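You operate a simulated robot arm through the tools that you are given. There is no shell and no other tool.

Carry out the task below with a simulated robot arm. There is one attempt and no reset: what you move stays moved.

## Task
Brush a patch of loose powder on the black swatch disc.
Fine: take it from the powder jar, use the cream brush, rack it again and put the lid back on the jar. A coat counts when it lies all over at full strength: go over it till it gets no stronger.

The check looks at the end state, three seconds after you hand in, the way a careful person would. Anything else that was tipped, shoved, dropped, spilled or broken makes it a failure. A push-on lid holds only when it is set on centred and level and pressed home; a screw cap is set on level and turned clockwise until tight.

## Robot
A 6-joint arm with a two-finger parallel gripper, fixed in place. Base frame: the origin is at the foot of the arm, x ahead of it, y to its left, z up; the work surface is at about z = 0. Readings come in mm, rad, newtons and seconds.
With the tool pointing down near the work surface it reaches from about 180 to 460 mm from the base axis. Its first joint turns from -1.222 to 1.222 rad. Payload 1.9 kg.
The tool frame sits at the grasp point between the pads (the TCP): z along the fingers, y along the line on which they close. The tips reach 23 mm beyond it. The gripper opens to 94 mm. The fingers are 38 mm wide and 10 mm thick; the gripper's body (54 by 96 mm) begins 39 mm behind the TCP.
Orientation is told as [roll, pitch, yaw] about the base's x, y, z axes, in that order, counted from this pose: with the fingers straight down and closing along the base's y, the tool's x points along the base's -x, its y along +y and its z along -z.

## Interface
- The arm moves only by the tool drive_tool. Its argument "motion" is a list of rows, each an object (a shift or turn left out is 0, a gripper value left out holds the last) with "claw": the gripper command, from -1 (fully open) to 1 (shut), values between in proportion; "travel": the shift along the tool's x, y, z in mm, a list of three; "angular": the turn, a rotation vector about the tool's x, y, z in rad, a list of three. In form: [{"claw": claw, "travel": [dx, dy, dz], "angular": [rx, ry, rz]}, ...]. A call has 1 to 20 rows; each row shifts and turns the commanded pose from where the row before left it, along the tool's axes as they then stand. Each row takes 0.2 s and may step no farther than 50 mm and 0.15 rad from the row before; otherwise, or with a gripper value out of range, the whole call is refused. A pose out of reach is approached as far as the arm can. The call stops where the force on the tool passes 40 N (or 10 N more than at its start, if that is more) or the arm is blocked; 0.2 s more then pass. The fingers move at their own pace (about 108 mm/s each) and stop on an object; they squeeze with about 38 N. The grip force told is the motor's: it shows also when the fingers shut on nothing. Time passes only in rows, and 0.2 s behind the last, so rows that do not move let the fingers close. The reply holds the time, the measured pose of the TCP, the force on the tool along the base axes, the opening and the grip force, in the units named above and with some noise, with the torque about the TCP (base axes, N m) and any sound that the robot's microphone picked up.
- Cameras (640 x 400 px; columns grow to the right, rows downward): "scene" is fixed at [-25.6, 290.4, 435.7]; the picture's right is [-0.97, 0.23, 0.00], its down [0.12, 0.50, -0.86] and it looks along [-0.20, -0.83, -0.52] (base axes); focal length 214 px, centre (320, 200). "wrist" rides on the gripper at [86, 16, -75] in the tool frame; the picture's right is [-0.18, 0.98, 0.00], its down [-0.58, -0.11, -0.81] and it looks along [-0.79, -0.15, 0.59] (tool axes); focal length 243 px, centre (320, 200).
- grab_frame(camera): a new picture of that camera. No time passes.
- point_at(camera, pixels): for up to 12 pixels [column, row] of the newest picture of that camera ("zoom" is the newest enlarged one), the place [x, y, z] in the base frame of the surface seen there, good to about 2 mm, but the place of the scene camera against the robot may be out by one fixed shift of up to 12 mm in any direction. No time passes.
- inspect(camera, box): a new picture of the part [left, top, right, bottom] of that camera's present view, enlarged. No time passes.
- close_job(): hands the job in; it is judged then, once.

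Unless the task says otherwise, let go and move clear before handing in.

The tools are called by a JSON object that holds its "op" and its "data". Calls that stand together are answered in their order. drive_tool: Moves the arm, as the interface text tells. Its arguments: {"type":"object","properties":{"motion":{"type":"array","items":{"type":"object","properties":{"claw":{"type":"number"},"travel":{"type":"array","items":{"type":"number"}},"angular":{"type":"array","items":{"type":"number"}}}}}},"required":["motion"]} The other tools are called the same way: grab_frame (camera) takes a picture; point_at (camera, pixels) gives the place of the surface under pixels of a picture; inspect (camera, box) takes an enlarged picture of a part of a camera's view; close_job () hands the job in.

At the start:

```text
t: 0.0
ee_pos: [152.0, -166.9, 456.4]
orientation: [0.002, -0.002, -0.001]
contact_force: [0.2, 0.0, -0.1]
torque: [0.02, 0.04, 0.0]
grip_width: 93.9
gripper_force: 0.1
```

scene: 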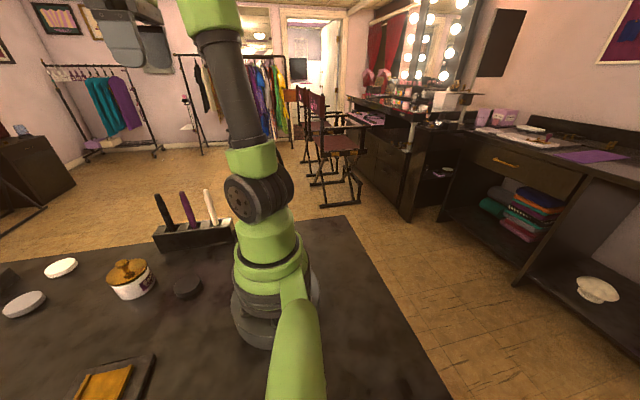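
wrist: 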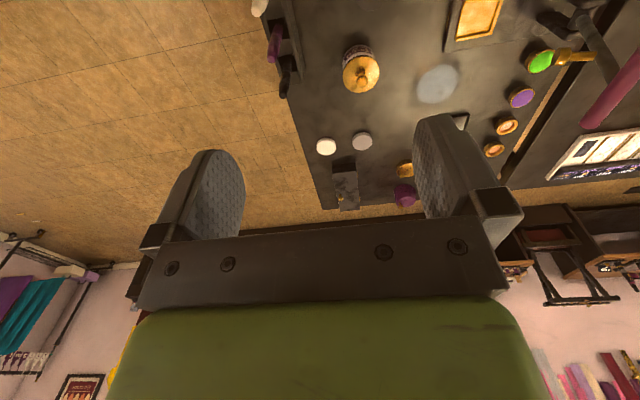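

The scene picture shows a rack with three brushes (cream at about 210,205), a lidded jar at (130,278), a dark disc at (187,287) and two pale discs. I'll enlarge both views before moving.

{"op": "inspect", "data": {"camera": "scene", "box": [0, 180, 240, 330]}}

{"op": "inspect", "data": {"camera": "scene", "box": [0, 250, 240, 400]}}

{"op": "inspect", "data": {"camera": "wrist", "box": [240, 0, 560, 200]}}

{"op": "point_at", "data": {"camera": "scene", "pixels": [[187, 284], [126, 262], [209, 192], [213, 222], [184, 194], [158, 198], [61, 267], [24, 304], [105, 385], [130, 292], [190, 240], [240, 330]]}}

```text
2.67 times, centred on (120, 255) of scene
```

zoom: 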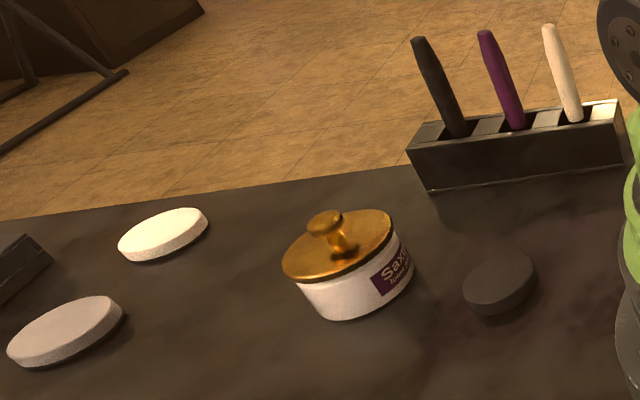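

```text
2.67 times, centred on (120, 325) of scene
```

zoom: 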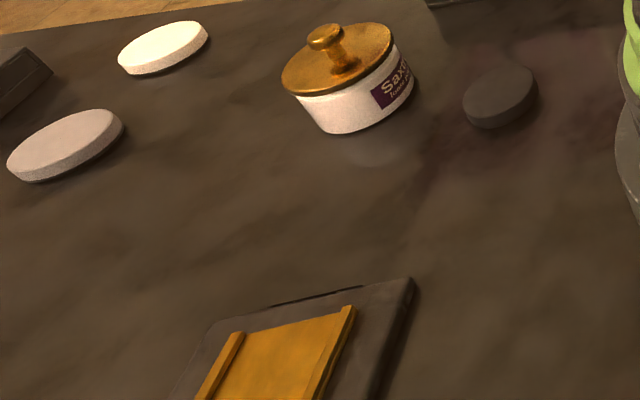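

```text
2.00 times, centred on (400, 100) of wrist
```

zoom: 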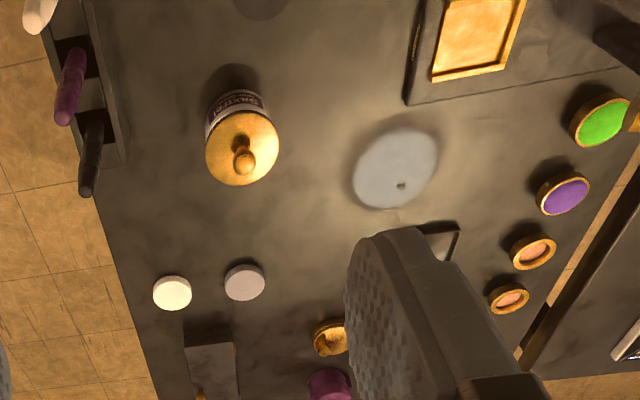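

```text
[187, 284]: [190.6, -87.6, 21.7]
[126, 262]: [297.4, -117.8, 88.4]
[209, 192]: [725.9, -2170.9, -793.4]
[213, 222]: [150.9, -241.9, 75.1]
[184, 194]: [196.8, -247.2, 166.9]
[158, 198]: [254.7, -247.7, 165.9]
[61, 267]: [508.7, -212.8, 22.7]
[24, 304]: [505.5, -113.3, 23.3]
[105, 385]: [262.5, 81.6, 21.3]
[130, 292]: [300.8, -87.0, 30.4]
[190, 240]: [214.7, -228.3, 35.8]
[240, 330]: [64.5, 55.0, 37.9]
```

The wrist view is upside-down (its top is nearer the base), with the jar at (361,72), the pale disc at (437,84) and the brushes at top left. I'll measure these with the wrist camera to work out the scene camera's shift.

{"op": "grab_frame", "data": {"camera": "wrist"}}

{"op": "point_at", "data": {"camera": "wrist", "pixels": [[362, 77], [362, 71], [440, 84], [326, 146], [362, 140], [272, 55], [286, 90], [480, 20], [406, 168], [286, 50], [345, 185], [460, 122]]}}

{"op": "point_at", "data": {"camera": "scene", "pixels": [[124, 265], [61, 267], [24, 304]]}}

```text
taken
```

wrist: 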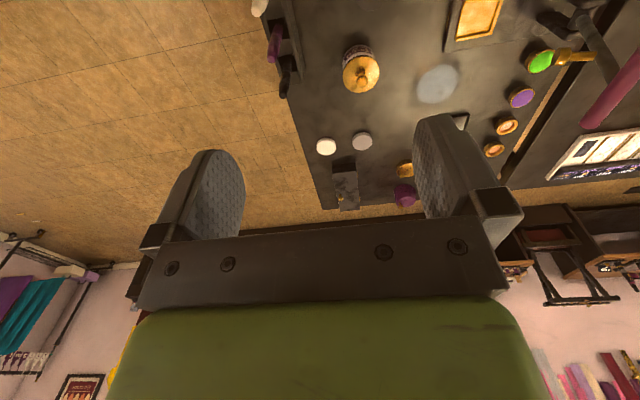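

```text
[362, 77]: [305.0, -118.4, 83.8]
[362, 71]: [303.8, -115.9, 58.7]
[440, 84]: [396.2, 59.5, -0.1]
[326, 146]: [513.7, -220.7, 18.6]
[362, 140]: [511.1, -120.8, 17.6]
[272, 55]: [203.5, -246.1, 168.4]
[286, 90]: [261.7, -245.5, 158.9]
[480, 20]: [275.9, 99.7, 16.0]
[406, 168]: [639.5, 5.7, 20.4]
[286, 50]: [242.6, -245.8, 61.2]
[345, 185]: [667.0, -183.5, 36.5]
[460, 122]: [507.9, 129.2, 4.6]
```

```text
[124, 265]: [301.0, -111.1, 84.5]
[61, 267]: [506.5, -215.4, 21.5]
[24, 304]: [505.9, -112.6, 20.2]
```

The wrist and scene readings agree up to a shift of about (+6,-6,-4), so the black disc is near (197,-94) and the cream brush near (157,-247). I'll turn the tool by -90° yaw and come lower to look closely at the rack.

{"op": "drive_tool", "data": {"motion": [{"angular": [0, 0, 0.1428]}, {"angular": [0, 0, 0.1428]}, {"angular": [0, 0, 0.1428]}, {"angular": [0, 0, 0.1428]}, {"angular": [0, 0, 0.1428]}, {"angular": [0, 0, 0.1428]}, {"angular": [0, 0, 0.1428]}, {"angular": [0, 0, 0.1428]}, {"angular": [0, 0, 0.1428]}, {"angular": [0, 0, 0.1428]}, {"angular": [0, 0, 0.1428]}, {"travel": [10.3, 12, 32]}, {"travel": [10.3, 12, 32]}, {"travel": [10.3, 12, 32]}, {"travel": [10.3, 12, 32]}, {"travel": [10.3, 12, 32]}, {"travel": [10.3, 12, 32]}, {"travel": [10.3, 12, 32]}]}}

{"op": "grab_frame", "data": {"camera": "wrist"}}

{"op": "grab_frame", "data": {"camera": "scene"}}

```text
t: 3.8
ee_pos: [235.4, -97.4, 231.5]
orientation: [0.001, 0.0, -1.572]
contact_force: [-0.3, 0.1, -0.3]
torque: [0.01, -0.01, -0.02]
grip_width: 94.1
gripper_force: 0.1
```

```text
taken
```

wrist: 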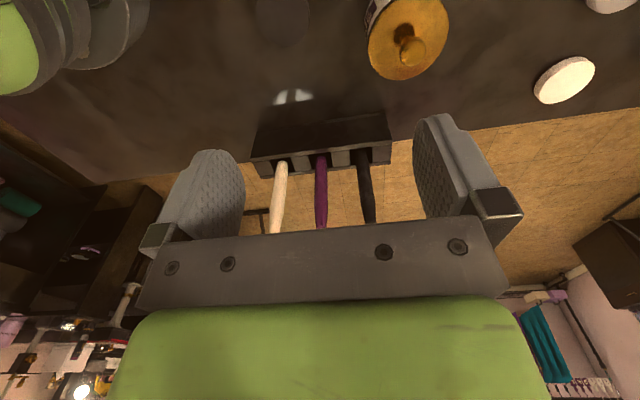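

```text
taken
```

scene: 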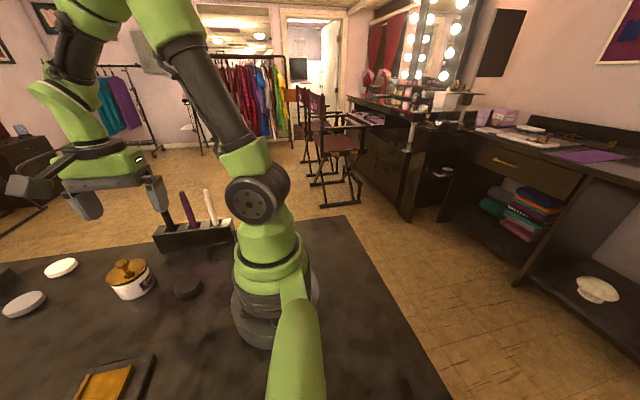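

{"op": "inspect", "data": {"camera": "wrist", "box": [220, 80, 430, 240]}}

{"op": "inspect", "data": {"camera": "wrist", "box": [200, 0, 480, 160]}}

{"op": "point_at", "data": {"camera": "wrist", "pixels": [[281, 166], [280, 190], [277, 228], [321, 160], [322, 225], [369, 218], [283, 20], [406, 55], [415, 45], [256, 160], [390, 145], [284, 156]]}}

```text
2.50 times, centred on (325, 160) of wrist
```

zoom: 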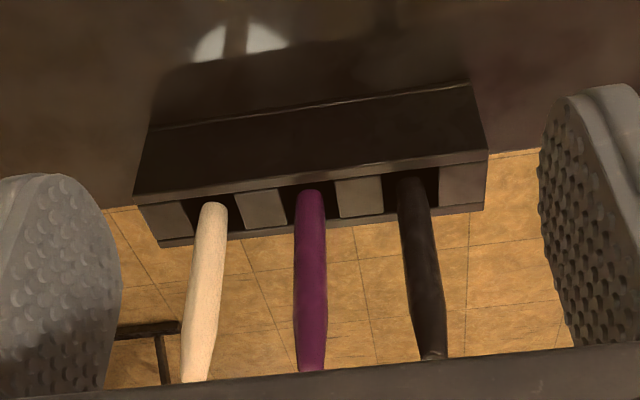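

```text
2.29 times, centred on (340, 80) of wrist
```

zoom: 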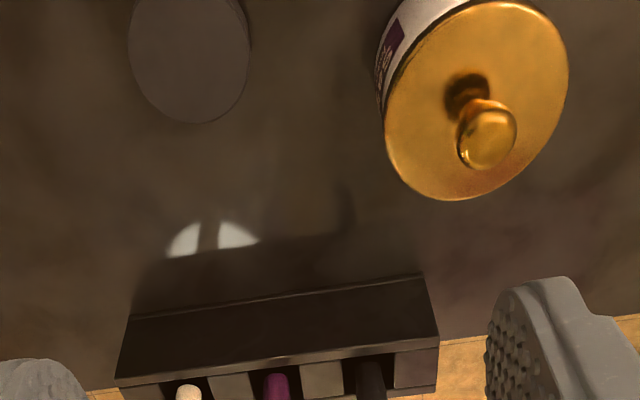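

```text
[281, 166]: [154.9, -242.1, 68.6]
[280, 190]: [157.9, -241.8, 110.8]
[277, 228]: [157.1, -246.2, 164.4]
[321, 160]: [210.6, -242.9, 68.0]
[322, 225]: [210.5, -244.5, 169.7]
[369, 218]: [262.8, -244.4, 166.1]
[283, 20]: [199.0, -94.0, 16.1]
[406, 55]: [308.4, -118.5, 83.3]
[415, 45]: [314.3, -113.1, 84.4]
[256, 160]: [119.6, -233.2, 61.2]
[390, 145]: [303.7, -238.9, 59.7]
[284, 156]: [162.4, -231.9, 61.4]
```

The cream brush stands close to vertical at about (157,-247), with its top near z=168, and the rack top is at z≈61. Next I'll move for a closer look at the jar and its knob.

{"op": "drive_tool", "data": {"motion": [{"travel": [33, 25, 14]}, {"travel": [33, 25, 14]}, {"travel": [33, 25, 14]}, {"travel": [33, 25, 14]}, {}]}}

{"op": "grab_frame", "data": {"camera": "wrist"}}

{"op": "inspect", "data": {"camera": "wrist", "box": [240, 100, 420, 240]}}

{"op": "inspect", "data": {"camera": "wrist", "box": [0, 0, 640, 130]}}

```text
t: 5.0
ee_pos: [336.2, 36.2, 176.8]
orientation: [0.001, 0.0, -1.57]
contact_force: [-0.2, -0.4, -0.4]
torque: [0.01, 0.0, 0.0]
grip_width: 93.9
gripper_force: 0.0
```

```text
taken
```

wrist: 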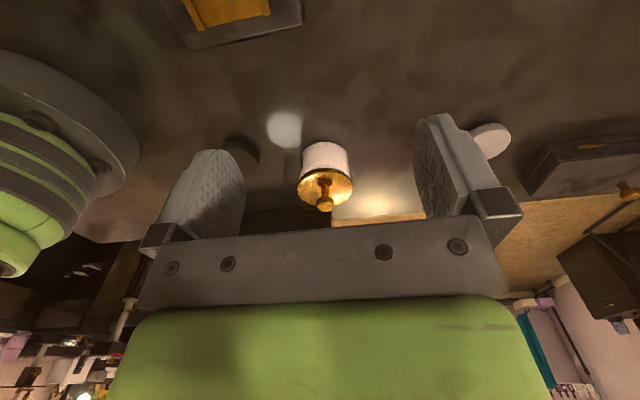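

```text
2.86 times, centred on (330, 170) of wrist
```

zoom: 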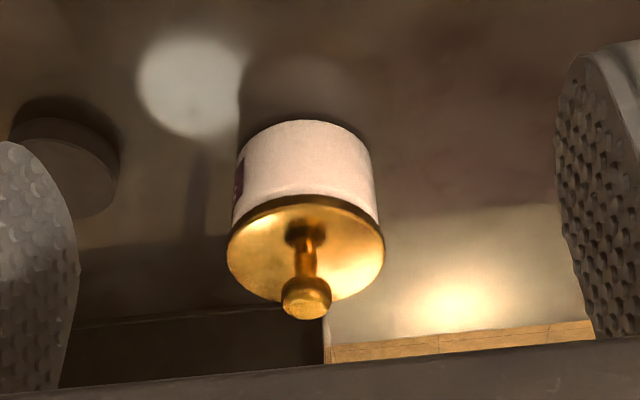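

```text
1.00 times, centred on (320, 65) of wrist (not enlarged: the box is as wide or as high as the picture)
```

zoom: 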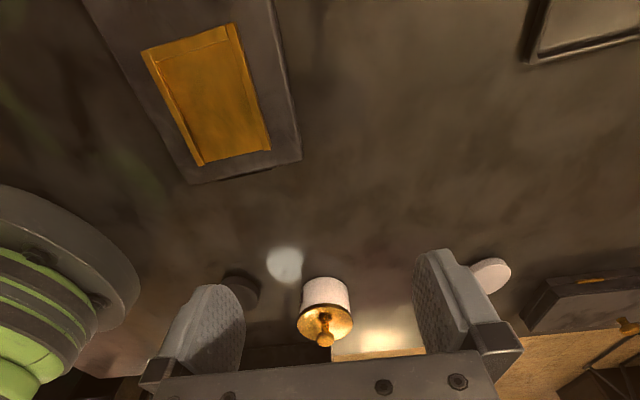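

The pale patch at (284,128) is only a light reflection, and the jar at (326,175) shows a knobbed gold lid. I'll re-grab the enlarged jar view and measure the knob and rim.

{"op": "inspect", "data": {"camera": "wrist", "box": [285, 135, 365, 220]}}

{"op": "point_at", "data": {"camera": "wrist", "pixels": [[325, 202], [325, 208], [319, 203], [331, 203], [325, 192], [325, 185], [301, 184], [350, 184], [312, 196], [326, 160], [303, 165], [349, 165]]}}

```text
4.71 times, centred on (325, 178) of wrist
```

zoom: 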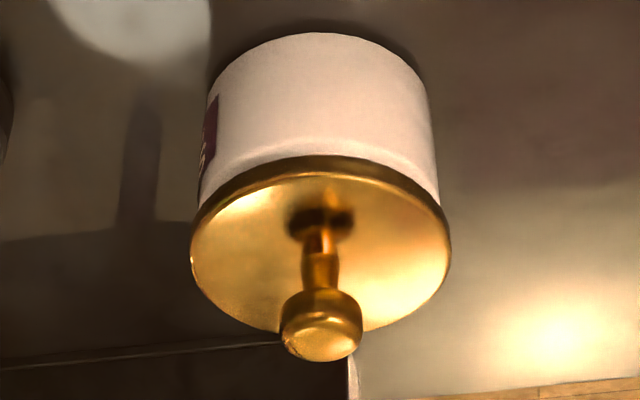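

```text
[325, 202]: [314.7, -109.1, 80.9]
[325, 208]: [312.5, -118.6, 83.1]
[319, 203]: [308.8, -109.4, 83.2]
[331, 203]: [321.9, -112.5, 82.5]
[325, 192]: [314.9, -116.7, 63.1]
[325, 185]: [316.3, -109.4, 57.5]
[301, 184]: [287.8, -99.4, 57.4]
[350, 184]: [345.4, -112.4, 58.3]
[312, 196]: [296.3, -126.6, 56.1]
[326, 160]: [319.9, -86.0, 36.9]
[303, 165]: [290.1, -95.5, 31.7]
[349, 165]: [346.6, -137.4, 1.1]
```

The knob is at about (313,-117), spanning roughly z 70–88, and the lid plate top is at z≈57. I'll move the open gripper above the knob at z=130 and check the centring with the wrist camera.

{"op": "drive_tool", "data": {"motion": [{"travel": [-38.25, -5.75, 11.75]}, {"travel": [-38.25, -5.75, 11.75]}, {"travel": [-38.25, -5.75, 11.75]}, {"travel": [-38.25, -5.75, 11.75]}, {}]}}

{"op": "grab_frame", "data": {"camera": "wrist"}}

{"op": "inspect", "data": {"camera": "wrist", "box": [240, 40, 400, 160]}}

```text
t: 6.2
ee_pos: [312.2, -116.4, 129.0]
orientation: [0.002, 0.0, -1.57]
contact_force: [-0.1, -0.2, 0.0]
torque: [0.0, 0.01, -0.04]
grip_width: 94.0
gripper_force: 0.1
```

```text
taken
```

wrist: 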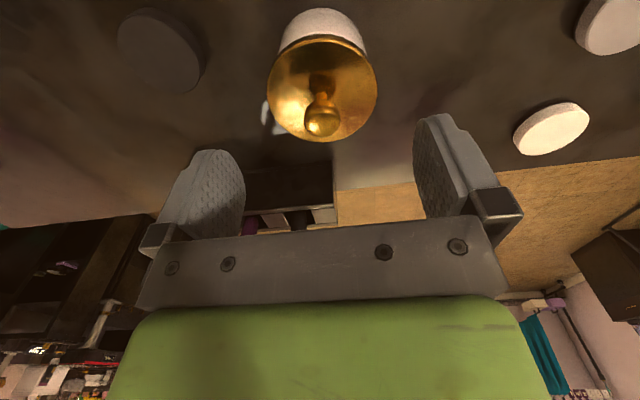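

```text
3.33 times, centred on (320, 100) of wrist
```

zoom: 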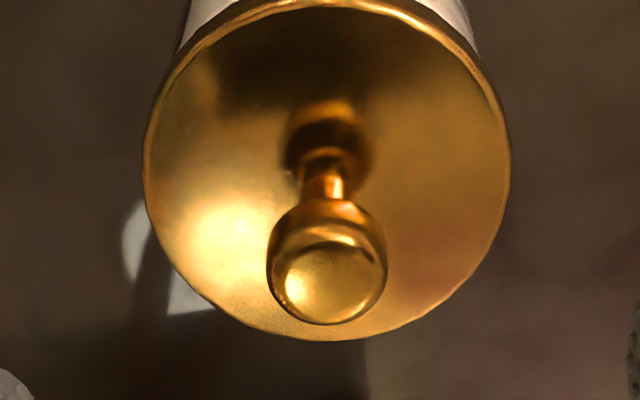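

The knob shows at (322,121), against a predicted tool axis at (320,122), so centring is within about 1.5 mm. I'll measure the knob, the lid plate and the rim to fix the heights.

{"op": "point_at", "data": {"camera": "zoom", "pixels": [[328, 280], [275, 260], [382, 260], [328, 318], [150, 130], [505, 130], [330, 335], [330, 5], [220, 200], [430, 200], [322, 180], [330, 60]]}}

```text
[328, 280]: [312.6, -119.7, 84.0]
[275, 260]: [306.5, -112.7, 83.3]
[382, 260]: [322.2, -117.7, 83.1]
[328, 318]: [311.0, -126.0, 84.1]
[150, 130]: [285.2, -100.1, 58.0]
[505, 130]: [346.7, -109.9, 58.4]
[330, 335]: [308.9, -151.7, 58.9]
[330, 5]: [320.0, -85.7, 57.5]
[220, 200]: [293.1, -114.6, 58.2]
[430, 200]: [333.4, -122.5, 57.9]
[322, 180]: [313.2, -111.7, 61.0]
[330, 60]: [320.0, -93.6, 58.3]
```

Rim points put the lid centre at (314,-118.5) with an outer diameter of about 67, plate top z=58 and knob top z=84. I'll descend to TCP z=84 and close on the knob.

{"op": "drive_tool", "data": {"motion": [{"claw": -1, "travel": [-1.9, 1.6, 15]}, {"travel": [0, 0, 15]}, {"travel": [0, 0, 15]}, {}, {"claw": 1}, {"claw": 1}, {"claw": 1}, {"claw": 1}]}}

{"op": "grab_frame", "data": {"camera": "wrist"}}

```text
t: 8.0
ee_pos: [313.8, -119.0, 84.3]
orientation: [0.002, -0.001, -1.573]
contact_force: [0.9, -0.5, 0.2]
torque: [-0.02, 0.01, 0.0]
grip_width: 19.9
gripper_force: 38.0
heard: snap
```

```text
taken
```

wrist: 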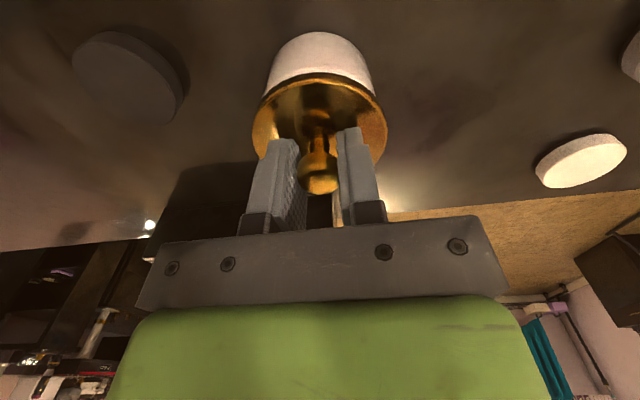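

Gripped the knob at 19.9 mm with a snap sound. I'll lift gently in small steps, watching whether the jar comes up with the lid.

{"op": "drive_tool", "data": {"motion": [{"travel": [0, 0, -1]}, {"travel": [0, 0, -1]}, {"travel": [0, 0, -1]}]}}

{"op": "inspect", "data": {"camera": "wrist", "box": [220, 20, 420, 200]}}

{"op": "inspect", "data": {"camera": "scene", "box": [80, 230, 200, 320]}}

```text
t: 8.8
ee_pos: [314.1, -119.5, 88.3]
orientation: [0.001, -0.002, -1.572]
contact_force: [0.3, 0.4, -0.1]
torque: [0.0, -0.01, -0.01]
grip_width: 20.1
gripper_force: 37.6
```

```text
2.22 times, centred on (320, 110) of wrist
```

zoom: 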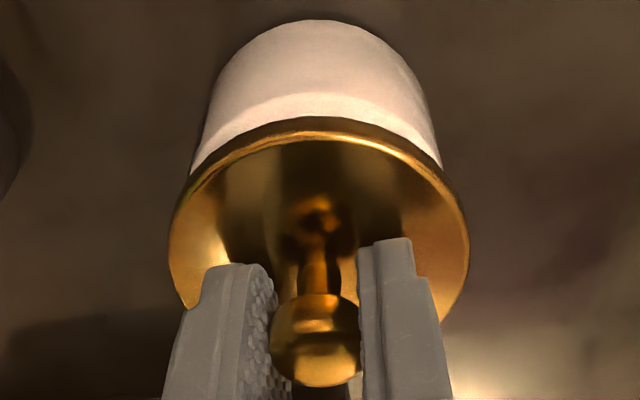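

```text
4.44 times, centred on (140, 275) of scene
```

zoom: 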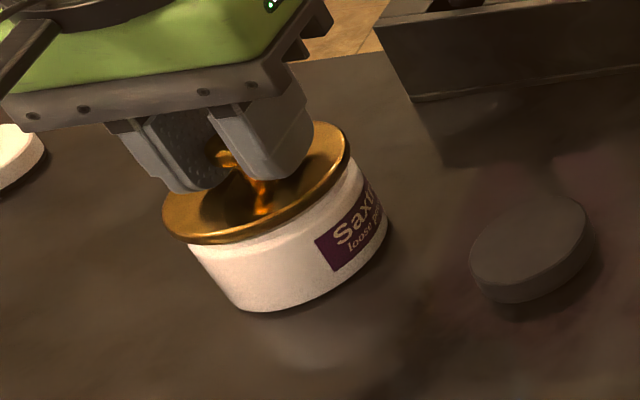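

The TCP rose to z=88 with almost no force. I'll measure the lid plate and the jar body to see which of them is moving.

{"op": "drive_tool", "data": {"motion": [{"travel": [0, 0, -2]}, {"travel": [0, 0, -2]}]}}

{"op": "inspect", "data": {"camera": "wrist", "box": [220, 20, 420, 200]}}

{"op": "point_at", "data": {"camera": "zoom", "pixels": [[220, 200], [320, 140], [320, 100], [320, 60], [320, 30], [430, 200], [318, 350]]}}

{"op": "inspect", "data": {"camera": "scene", "box": [80, 230, 200, 320]}}

```text
t: 9.4
ee_pos: [313.7, -118.4, 91.9]
orientation: [-0.001, 0.002, -1.571]
contact_force: [0.2, 0.3, -0.1]
torque: [-0.02, 0.01, 0.0]
grip_width: 20.4
gripper_force: 38.0
```

```text
2.22 times, centred on (320, 110) of wrist
```

zoom: 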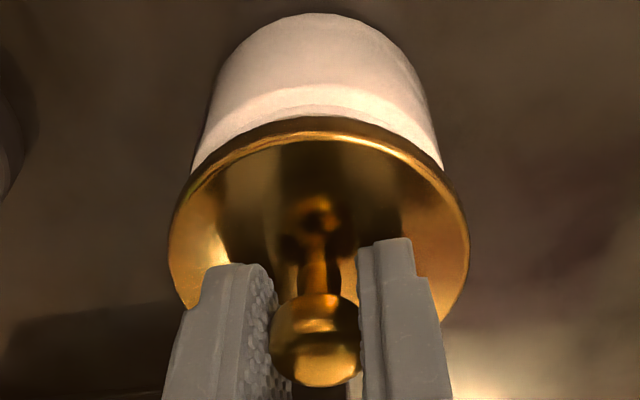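

```text
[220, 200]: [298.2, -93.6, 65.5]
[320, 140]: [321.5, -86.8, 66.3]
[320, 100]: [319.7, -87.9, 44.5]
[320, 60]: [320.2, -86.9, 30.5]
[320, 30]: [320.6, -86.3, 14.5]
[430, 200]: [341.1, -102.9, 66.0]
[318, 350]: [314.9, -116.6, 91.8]
```

```text
4.44 times, centred on (140, 275) of scene
```

zoom: 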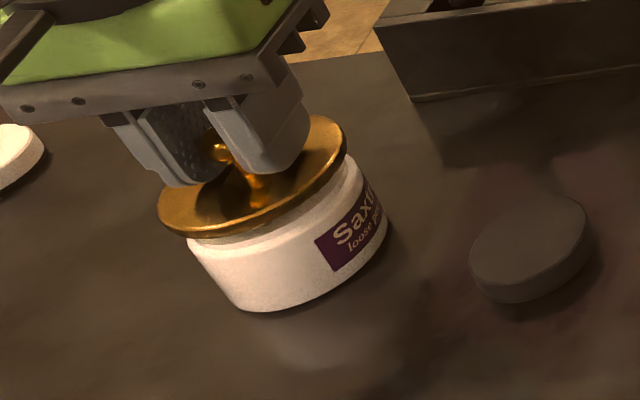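

The plate is now at z=66 while the jar body stays put, so it's a push-on lid and it's free. I'll lift it and set it down on clear table near (330,10).

{"op": "drive_tool", "data": {"motion": [{"travel": [0, 0, -16]}, {"travel": [0, 0, -16]}, {"travel": [0, 0, -16]}, {"travel": [33, 4, 0]}, {"travel": [33, 4, 0]}, {"travel": [33, 4, 0]}, {"travel": [33, 4, 0]}, {}]}}

{"op": "inspect", "data": {"camera": "scene", "box": [0, 220, 240, 400]}}

{"op": "grab_frame", "data": {"camera": "wrist"}}

```text
t: 11.2
ee_pos: [330.0, 14.1, 140.7]
orientation: [0.002, 0.001, -1.572]
contact_force: [0.6, 0.0, -0.5]
torque: [0.02, 0.01, -0.01]
grip_width: 20.1
gripper_force: 38.4
```

```text
2.22 times, centred on (120, 310) of scene
```

zoom: 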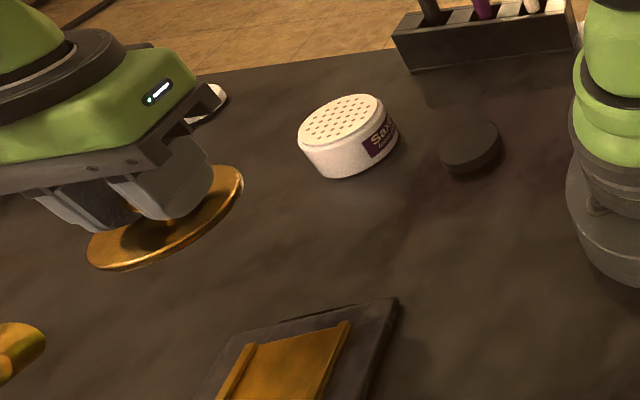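

```text
taken
```

wrist: 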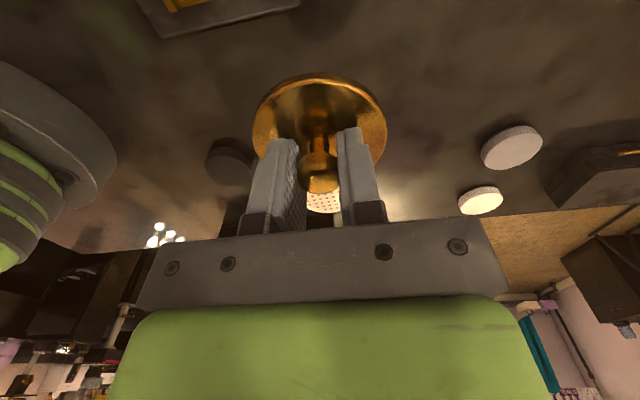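

The jar's top is a perforated sifter, and the lid is held level at (330,14,141). I'll check the slab's corners before setting the lid down here.

{"op": "grab_frame", "data": {"camera": "scene"}}

{"op": "point_at", "data": {"camera": "scene", "pixels": [[151, 355], [100, 362], [155, 365], [5, 360], [5, 375], [127, 310], [75, 372]]}}

```text
taken
```

scene: 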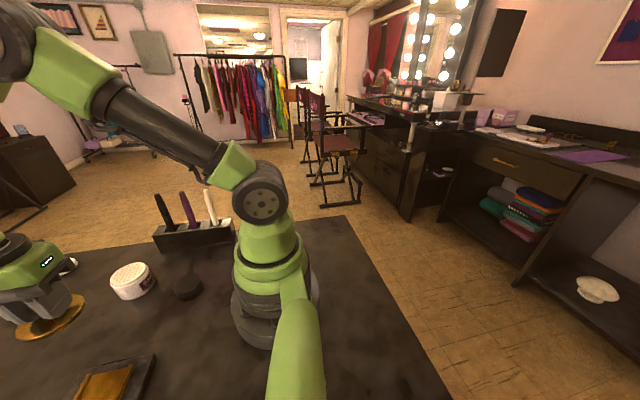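

```text
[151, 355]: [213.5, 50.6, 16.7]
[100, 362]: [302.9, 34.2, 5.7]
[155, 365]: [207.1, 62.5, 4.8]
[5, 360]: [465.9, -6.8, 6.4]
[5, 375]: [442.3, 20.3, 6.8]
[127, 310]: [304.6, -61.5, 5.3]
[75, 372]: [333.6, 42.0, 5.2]
```

The slab's near edge is around y≈40, too close for the lid's radius. I'll shift to about (340,-20) and lower to z≈42.

{"op": "drive_tool", "data": {"motion": [{"travel": [-34, 10, 0]}, {"travel": [0, 0, 30]}, {"travel": [0, 0, 30]}, {"travel": [0, 0, 30]}, {"travel": [0, 0, 8]}, {}]}}

{"op": "inspect", "data": {"camera": "scene", "box": [20, 250, 180, 370]}}

{"op": "grab_frame", "data": {"camera": "wrist"}}

{"op": "point_at", "data": {"camera": "wrist", "pixels": [[280, 100], [360, 100], [320, 85], [320, 76], [320, 72]]}}

```text
t: 12.6
ee_pos: [340.7, -20.5, 40.6]
orientation: [0.001, 0.002, -1.573]
contact_force: [-0.4, -0.1, -0.9]
torque: [0.02, 0.01, 0.04]
grip_width: 20.1
gripper_force: 38.2
```

```text
3.33 times, centred on (100, 310) of scene
```

zoom: 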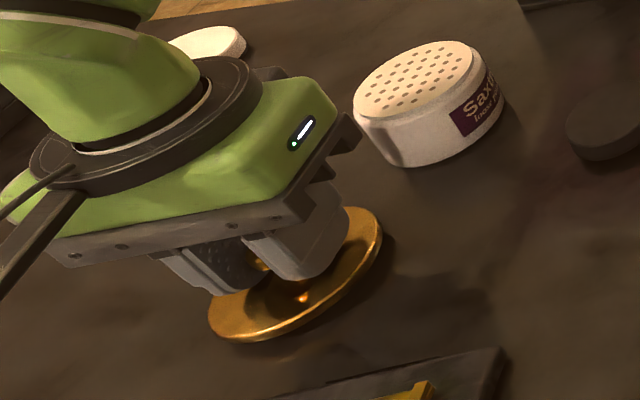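

```text
taken
```

wrist: 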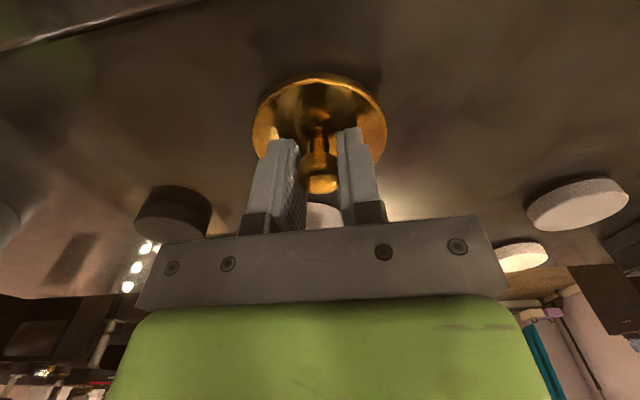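

```text
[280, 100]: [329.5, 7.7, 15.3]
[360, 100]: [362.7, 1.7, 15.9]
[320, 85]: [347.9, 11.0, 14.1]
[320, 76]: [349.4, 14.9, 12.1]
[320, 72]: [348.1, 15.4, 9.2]
```

The plate top is at z≈15 with the TCP at 40.6. I'll lower it in small steps until contact shows.

{"op": "drive_tool", "data": {"motion": [{"travel": [0, 0, 2]}, {"travel": [0, 0, 2]}, {}]}}

{"op": "drive_tool", "data": {"motion": [{"travel": [0, 0, 2]}, {}]}}

{"op": "drive_tool", "data": {"motion": [{"travel": [0, 0, 1]}, {}]}}

```text
t: 13.4
ee_pos: [339.4, -20.5, 37.4]
orientation: [0.001, -0.001, -1.575]
contact_force: [-0.3, 0.3, -0.6]
torque: [-0.02, 0.04, -0.01]
grip_width: 20.1
gripper_force: 37.9
```

```text
t: 14.0
ee_pos: [341.3, -20.3, 34.1]
orientation: [0.001, 0.0, -1.569]
contact_force: [0.4, -0.2, -0.5]
torque: [-0.05, 0.0, 0.0]
grip_width: 20.3
gripper_force: 38.1
```

```text
t: 14.6
ee_pos: [339.8, -20.4, 33.9]
orientation: [0.003, 0.0, -1.573]
contact_force: [-1.1, -0.9, -0.2]
torque: [0.02, 0.01, 0.01]
grip_width: 20.2
gripper_force: 37.9
```

{"op": "drive_tool", "data": {"motion": [{"travel": [0, 0, 1]}, {}]}}

{"op": "inspect", "data": {"camera": "wrist", "box": [240, 50, 400, 180]}}

{"op": "point_at", "data": {"camera": "wrist", "pixels": [[280, 100], [360, 100], [320, 85], [320, 60]]}}

```text
t: 15.2
ee_pos: [340.4, -21.4, 33.8]
orientation: [0.003, 0.001, -1.571]
contact_force: [-0.8, 0.1, -0.6]
torque: [0.01, 0.0, -0.04]
grip_width: 20.0
gripper_force: 37.9
```

```text
3.08 times, centred on (320, 115) of wrist
```

zoom: 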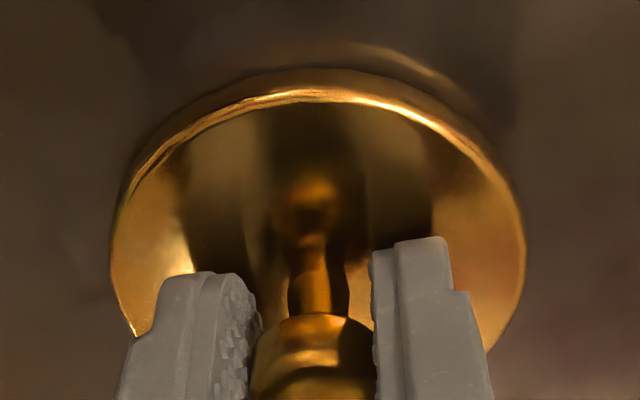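

```text
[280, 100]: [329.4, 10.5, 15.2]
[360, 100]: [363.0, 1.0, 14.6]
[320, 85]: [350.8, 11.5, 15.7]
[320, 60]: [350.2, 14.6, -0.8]
```

The reflection shows the lid still slightly above the table and the force is near zero. I'll keep stepping down gently.

{"op": "drive_tool", "data": {"motion": [{"travel": [0, 0, 1]}, {"travel": [0, 0, 1]}, {}]}}

{"op": "grab_frame", "data": {"camera": "wrist"}}

{"op": "point_at", "data": {"camera": "wrist", "pixels": [[280, 100], [360, 100], [320, 85], [320, 60]]}}

{"op": "inspect", "data": {"camera": "wrist", "box": [240, 50, 400, 180]}}

```text
t: 16.1
ee_pos: [341.1, -21.2, 32.7]
orientation: [0.002, 0.0, -1.572]
contact_force: [-2.1, 0.5, 8.6]
torque: [0.03, 0.04, -0.03]
grip_width: 19.8
gripper_force: 37.6
stopped in row 3: the force on the tool passed its limit at 41 N (the readings are from after the stop); the commanded pose is now the measured one
```

```text
taken
```

wrist: 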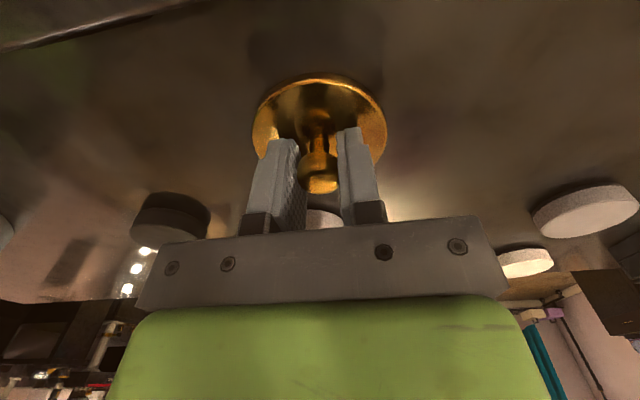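

```text
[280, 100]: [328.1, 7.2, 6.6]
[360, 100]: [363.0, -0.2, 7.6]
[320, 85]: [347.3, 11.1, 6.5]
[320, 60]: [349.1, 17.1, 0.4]
```

```text
3.08 times, centred on (320, 115) of wrist
```

zoom: 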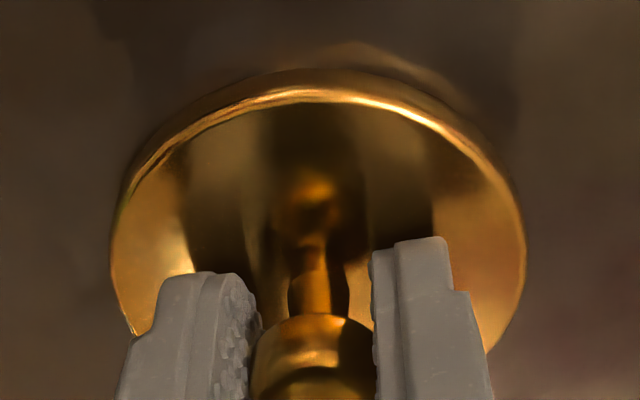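

The lid has touched the table (plate top now z≈7, force 8.6 N). I'll open the gripper and rise straight up.

{"op": "drive_tool", "data": {"motion": [{"claw": 0.2}, {"claw": 0.0}, {"claw": -0.2}, {}, {"travel": [0, 0, -15]}, {"travel": [0, 0, -30]}, {"travel": [0, 0, -40]}, {"travel": [0, 0, -40]}, {"travel": [0, 0, -40]}, {}]}}

{"op": "grab_frame", "data": {"camera": "wrist"}}

{"op": "inspect", "data": {"camera": "scene", "box": [20, 250, 180, 370]}}

```text
t: 18.3
ee_pos: [340.9, -21.5, 197.5]
orientation: [0.002, -0.001, -1.574]
contact_force: [-0.4, -0.1, -0.1]
torque: [-0.03, -0.03, 0.04]
grip_width: 56.3
gripper_force: 0.1
```

```text
taken
```

wrist: 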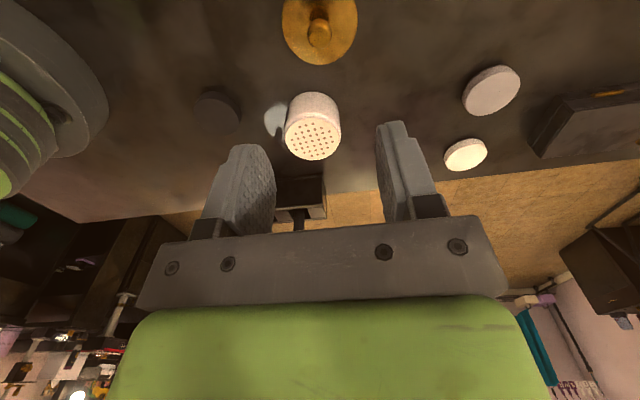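

```text
3.33 times, centred on (100, 310) of scene
```

zoom: 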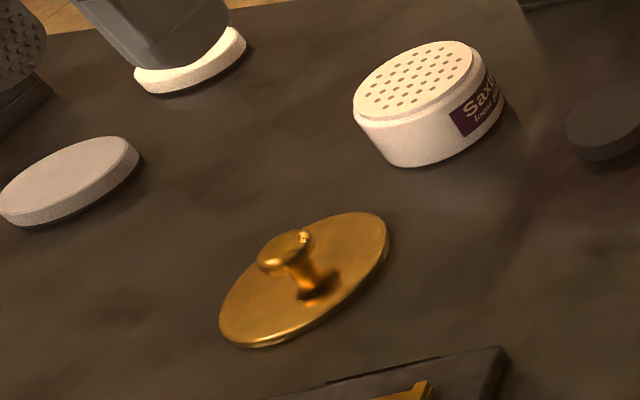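

The lid rests flat on the table. I'll look more closely at the sifter top at (313,140) and measure it.

{"op": "inspect", "data": {"camera": "wrist", "box": [270, 80, 360, 170]}}

{"op": "point_at", "data": {"camera": "wrist", "pixels": [[313, 140], [288, 133], [339, 130], [318, 158], [310, 122], [313, 110], [319, 30], [320, 42], [218, 110]]}}

{"op": "point_at", "data": {"camera": "zoom", "pixels": [[320, 300]]}}

```text
4.44 times, centred on (315, 125) of wrist
```

zoom: 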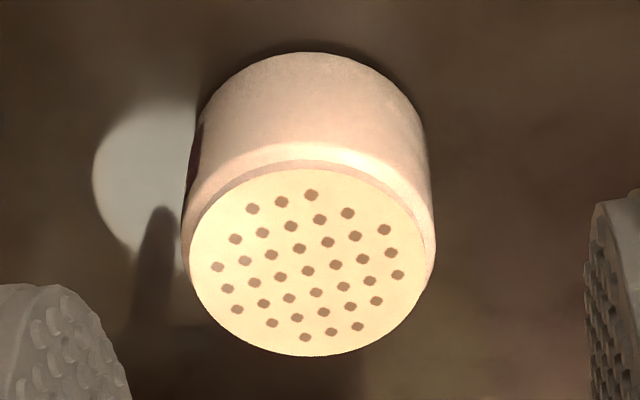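

```text
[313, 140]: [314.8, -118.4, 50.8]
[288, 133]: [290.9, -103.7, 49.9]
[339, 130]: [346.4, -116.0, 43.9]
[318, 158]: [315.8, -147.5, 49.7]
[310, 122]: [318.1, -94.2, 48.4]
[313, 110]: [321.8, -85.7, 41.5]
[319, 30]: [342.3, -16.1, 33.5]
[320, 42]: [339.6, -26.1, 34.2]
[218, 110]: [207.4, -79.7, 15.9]
```

```text
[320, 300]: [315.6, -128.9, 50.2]
```

The sifter face is at z≈50, centred at about (315,-118.5). Next I'll go up, turn back to yaw 0 and move over the cream brush.

{"op": "drive_tool", "data": {"motion": [{"travel": [0, 0, -4], "angular": [0, 0, -0.1428]}, {"travel": [0, 0, -4], "angular": [0, 0, -0.1428]}, {"travel": [0, 0, -4], "angular": [0, 0, -0.1428]}, {"travel": [0, 0, -4], "angular": [0, 0, -0.1428]}, {"travel": [0, 0, -4], "angular": [0, 0, -0.1428]}, {"travel": [0, 0, -4], "angular": [0, 0, -0.1428]}, {"travel": [0, 0, -4], "angular": [0, 0, -0.1428]}, {"travel": [0, 0, -4], "angular": [0, 0, -0.1428]}, {"travel": [0, 0, -4], "angular": [0, 0, -0.1428]}, {"travel": [0, 0, -4], "angular": [0, 0, -0.1428]}, {"angular": [0, 0, -0.1428]}, {"travel": [30.7, -37.2, 0]}, {"travel": [30.7, -37.2, 0]}, {"travel": [30.7, -37.2, 0]}, {"travel": [30.7, -37.2, 0]}, {"travel": [30.7, -37.2, 0]}, {"travel": [30.7, -37.2, 0]}, {}]}}

{"op": "grab_frame", "data": {"camera": "wrist"}}

{"op": "inspect", "data": {"camera": "wrist", "box": [220, 40, 420, 180]}}

{"op": "grab_frame", "data": {"camera": "scene"}}

```text
t: 22.1
ee_pos: [155.0, -245.5, 234.7]
orientation: [0.0, -0.002, 0.0]
contact_force: [-0.3, 0.5, -0.5]
torque: [0.02, -0.05, 0.0]
grip_width: 56.4
gripper_force: 0.0
```

```text
taken
```

wrist: 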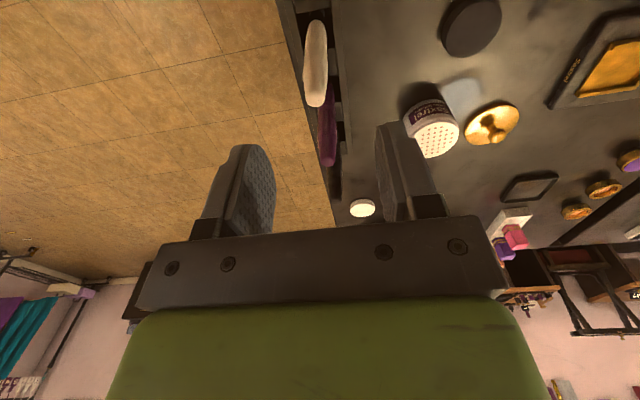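

```text
2.86 times, centred on (320, 110) of wrist
```

zoom: 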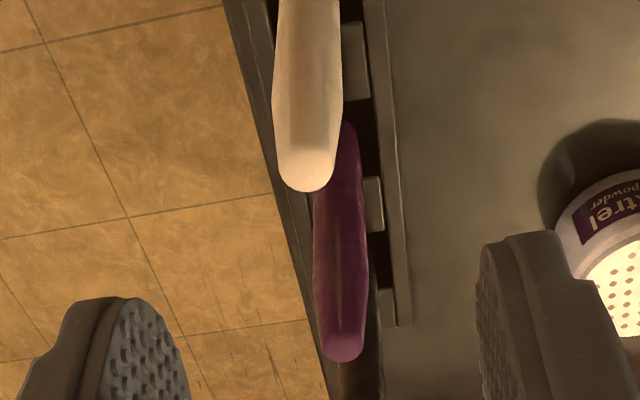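

```text
taken
```

scene: 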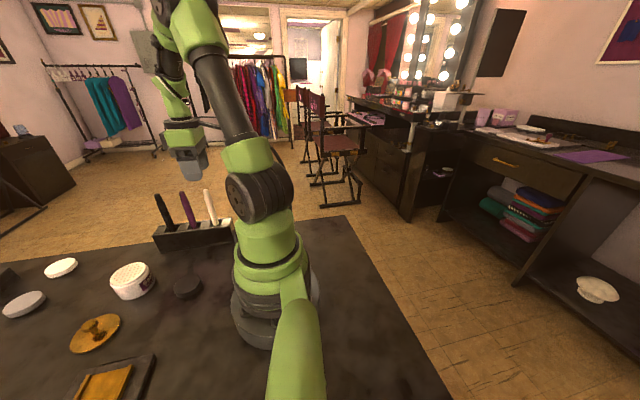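

The cream brush's top end shows at about (315,104), close to the tool axis. I'll measure points along the handle for position and lean.

{"op": "point_at", "data": {"camera": "wrist", "pixels": [[315, 104], [315, 98], [315, 85], [315, 70], [315, 50], [316, 30], [304, 80], [326, 80], [308, 95], [323, 95], [327, 160], [334, 50]]}}

{"op": "inspect", "data": {"camera": "wrist", "box": [260, 0, 380, 80]}}

{"op": "inspect", "data": {"camera": "scene", "box": [140, 170, 260, 260]}}

```text
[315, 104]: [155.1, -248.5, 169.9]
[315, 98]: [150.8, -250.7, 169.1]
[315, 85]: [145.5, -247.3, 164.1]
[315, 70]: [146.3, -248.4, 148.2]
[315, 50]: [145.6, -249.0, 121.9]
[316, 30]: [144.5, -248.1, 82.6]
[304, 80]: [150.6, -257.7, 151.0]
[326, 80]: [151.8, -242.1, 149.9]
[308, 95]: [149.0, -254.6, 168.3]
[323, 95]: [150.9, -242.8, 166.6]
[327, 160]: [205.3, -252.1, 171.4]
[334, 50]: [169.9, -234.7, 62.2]
```

```text
5.00 times, centred on (320, 40) of wrist
```

zoom: 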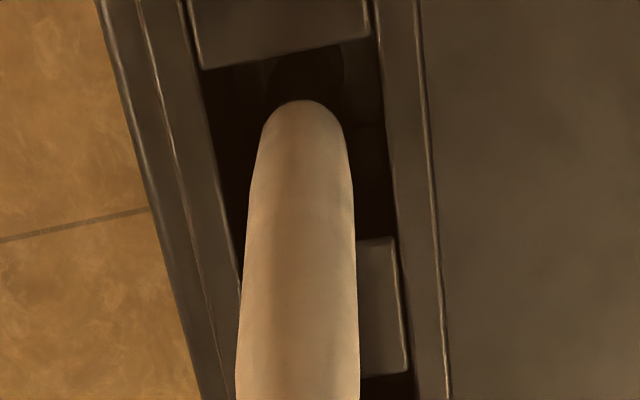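

```text
4.44 times, centred on (200, 215) of scene
```

zoom: 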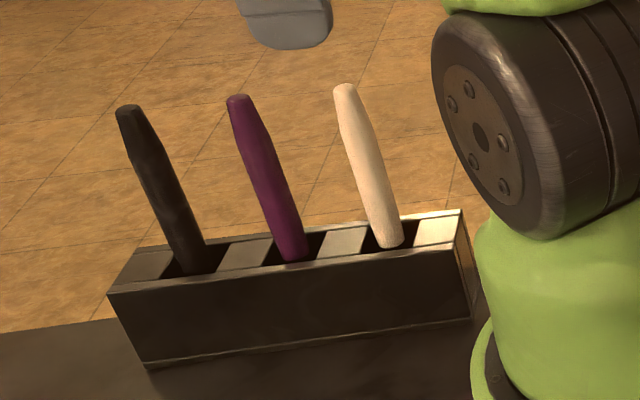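

The handle axis is at about (154,-250), vertical, roughly 16 mm thick, with the top at z=170. I'll descend to TCP z=140 and close along y.

{"op": "drive_tool", "data": {"motion": [{"travel": [1, -4.3, 0]}, {"travel": [0, 0, 24]}, {"travel": [0, 0, 24]}, {"travel": [0, 0, 24]}, {"travel": [0, 0, 22.7]}, {}]}}

{"op": "grab_frame", "data": {"camera": "wrist"}}

{"op": "inspect", "data": {"camera": "scene", "box": [140, 170, 260, 260]}}

```text
t: 23.5
ee_pos: [152.5, -249.8, 143.2]
orientation: [0.0, -0.001, -0.003]
contact_force: [0.2, -0.1, 0.0]
torque: [0.01, 0.04, 0.02]
grip_width: 56.4
gripper_force: 0.1
```

```text
taken
```

wrist: 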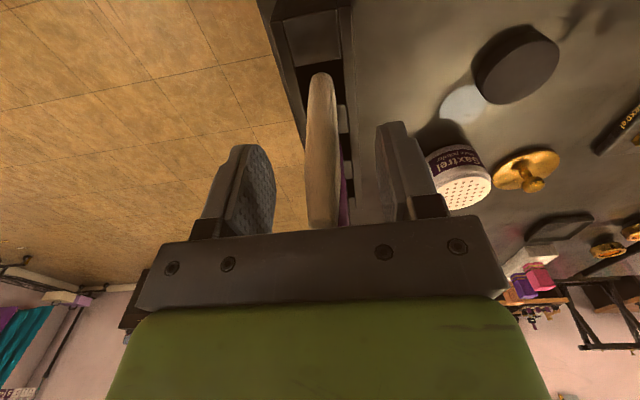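

```text
4.44 times, centred on (200, 215) of scene
```

zoom: 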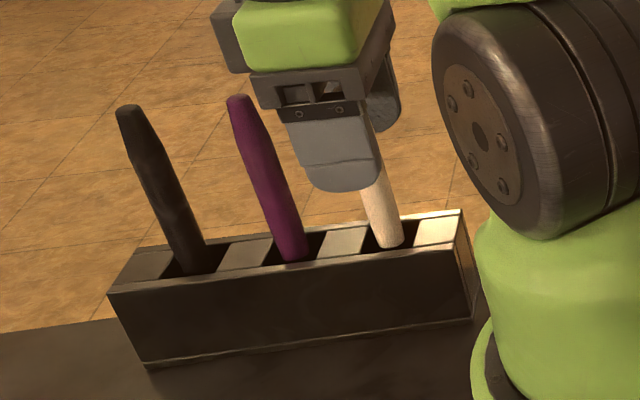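

The handle is centred between the fingers (column 321). I'll close on it, then lift slowly.

{"op": "drive_tool", "data": {"motion": [{"claw": 0.4}, {"claw": 1}, {"claw": 1}, {"claw": 1}, {"claw": 1}]}}

{"op": "drive_tool", "data": {"motion": [{"travel": [0, 0, -5]}, {"travel": [0, 0, -10]}, {"travel": [0, 0, -10]}, {}]}}

{"op": "grab_frame", "data": {"camera": "wrist"}}

{"op": "inspect", "data": {"camera": "scene", "box": [140, 170, 260, 260]}}

```text
t: 24.7
ee_pos: [154.1, -249.6, 144.6]
orientation: [0.0, 0.0, -0.002]
contact_force: [0.2, 0.1, 0.0]
torque: [0.05, 0.0, 0.02]
grip_width: 16.2
gripper_force: 37.9
```

```text
t: 25.7
ee_pos: [153.6, -249.1, 168.5]
orientation: [0.0, -0.001, -0.001]
contact_force: [-0.1, -1.0, -0.5]
torque: [0.0, 0.0, 0.01]
grip_width: 15.9
gripper_force: 38.1
```

```text
taken
```

wrist: 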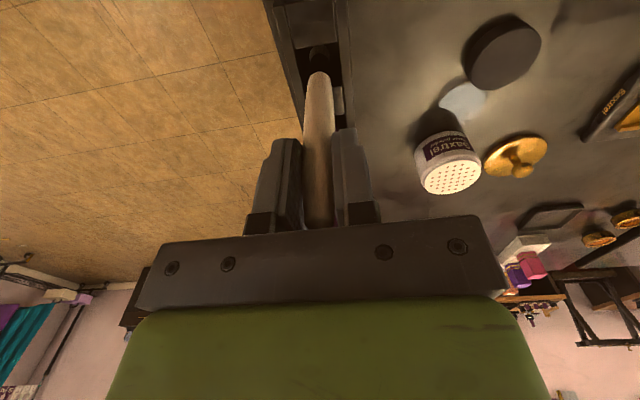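

```text
4.44 times, centred on (200, 215) of scene
```

zoom: 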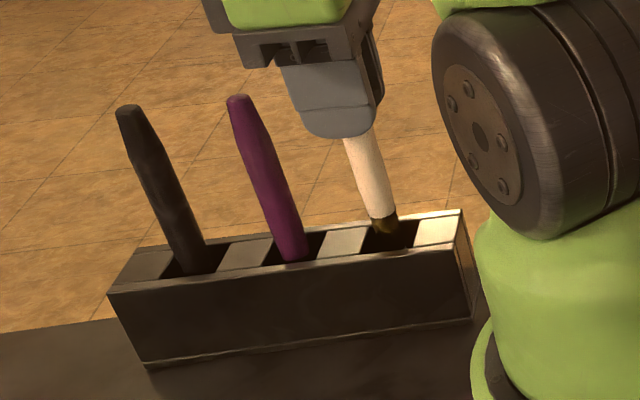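

The brush is coming up, with its dark ferrule showing at the slot. I'll keep lifting until the bristles are clear of the rack.

{"op": "drive_tool", "data": {"motion": [{"travel": [0, 0, -15]}, {"travel": [0, 0, -20]}, {"travel": [0, 0, -20]}, {"travel": [0, 0, -20]}, {}]}}

{"op": "grab_frame", "data": {"camera": "wrist"}}

{"op": "inspect", "data": {"camera": "scene", "box": [140, 150, 260, 240]}}

```text
t: 26.9
ee_pos: [153.9, -247.8, 242.5]
orientation: [-0.001, -0.001, -0.002]
contact_force: [-0.2, 0.3, -0.6]
torque: [0.03, 0.03, -0.01]
grip_width: 16.1
gripper_force: 38.1
```

```text
taken
```

wrist: 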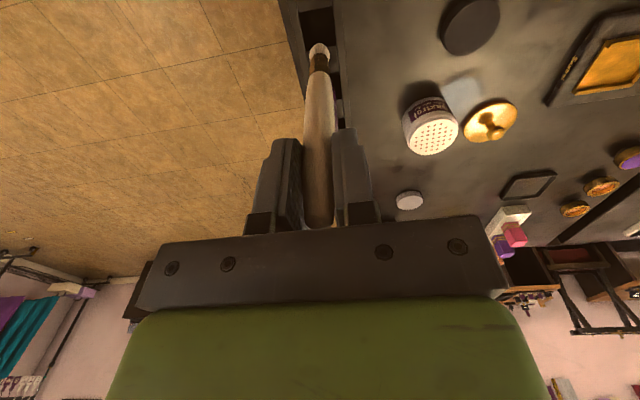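

```text
4.44 times, centred on (200, 195) of scene
```

zoom: 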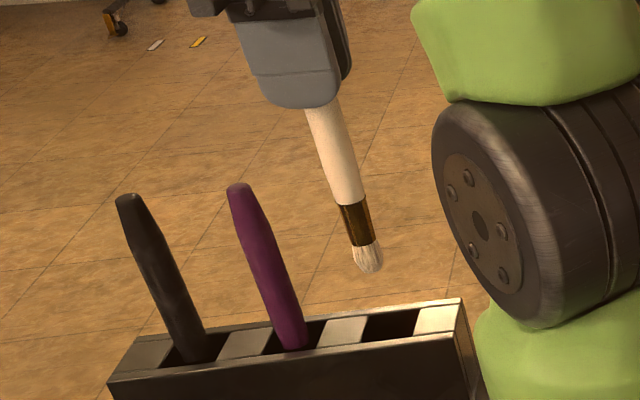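

The brush is clear, with pale bristles visible at about (320,48) in the wrist view. I'll measure the tip and the axis in the held state.

{"op": "inspect", "data": {"camera": "wrist", "box": [280, 20, 360, 90]}}

{"op": "point_at", "data": {"camera": "wrist", "pixels": [[319, 45], [319, 50], [319, 56], [319, 62], [319, 70], [319, 100], [319, 140], [312, 54], [326, 54], [313, 65], [326, 65]]}}

{"op": "grab_frame", "data": {"camera": "scene"}}

{"op": "point_at", "data": {"camera": "scene", "pixels": [[211, 211], [210, 208], [208, 200], [204, 185]]}}

```text
5.71 times, centred on (320, 55) of wrist
```

zoom: 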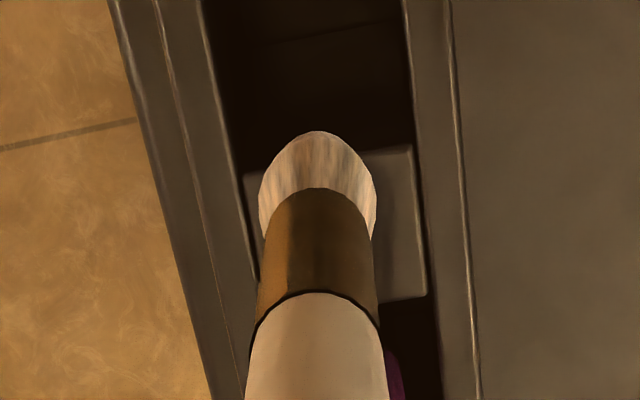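

```text
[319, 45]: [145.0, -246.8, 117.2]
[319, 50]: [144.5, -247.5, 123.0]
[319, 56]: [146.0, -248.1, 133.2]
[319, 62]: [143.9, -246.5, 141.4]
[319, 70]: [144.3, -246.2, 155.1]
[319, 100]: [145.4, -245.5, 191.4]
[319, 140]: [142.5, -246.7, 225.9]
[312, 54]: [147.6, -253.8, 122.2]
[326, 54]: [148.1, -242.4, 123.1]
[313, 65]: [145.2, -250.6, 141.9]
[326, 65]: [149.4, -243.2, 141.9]
```

```text
taken
```

scene: 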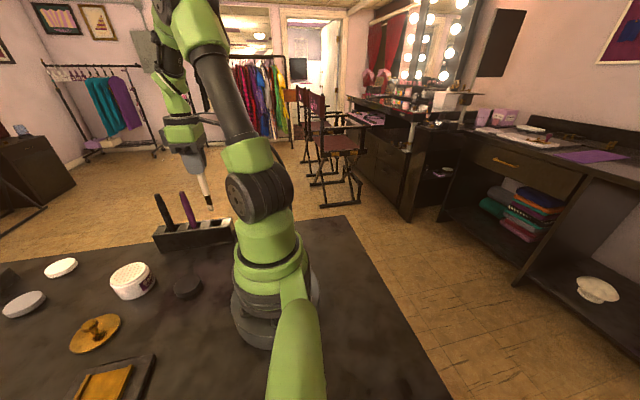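

```text
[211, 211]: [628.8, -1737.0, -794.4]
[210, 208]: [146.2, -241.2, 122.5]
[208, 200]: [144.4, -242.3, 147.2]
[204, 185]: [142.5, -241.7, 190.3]
```

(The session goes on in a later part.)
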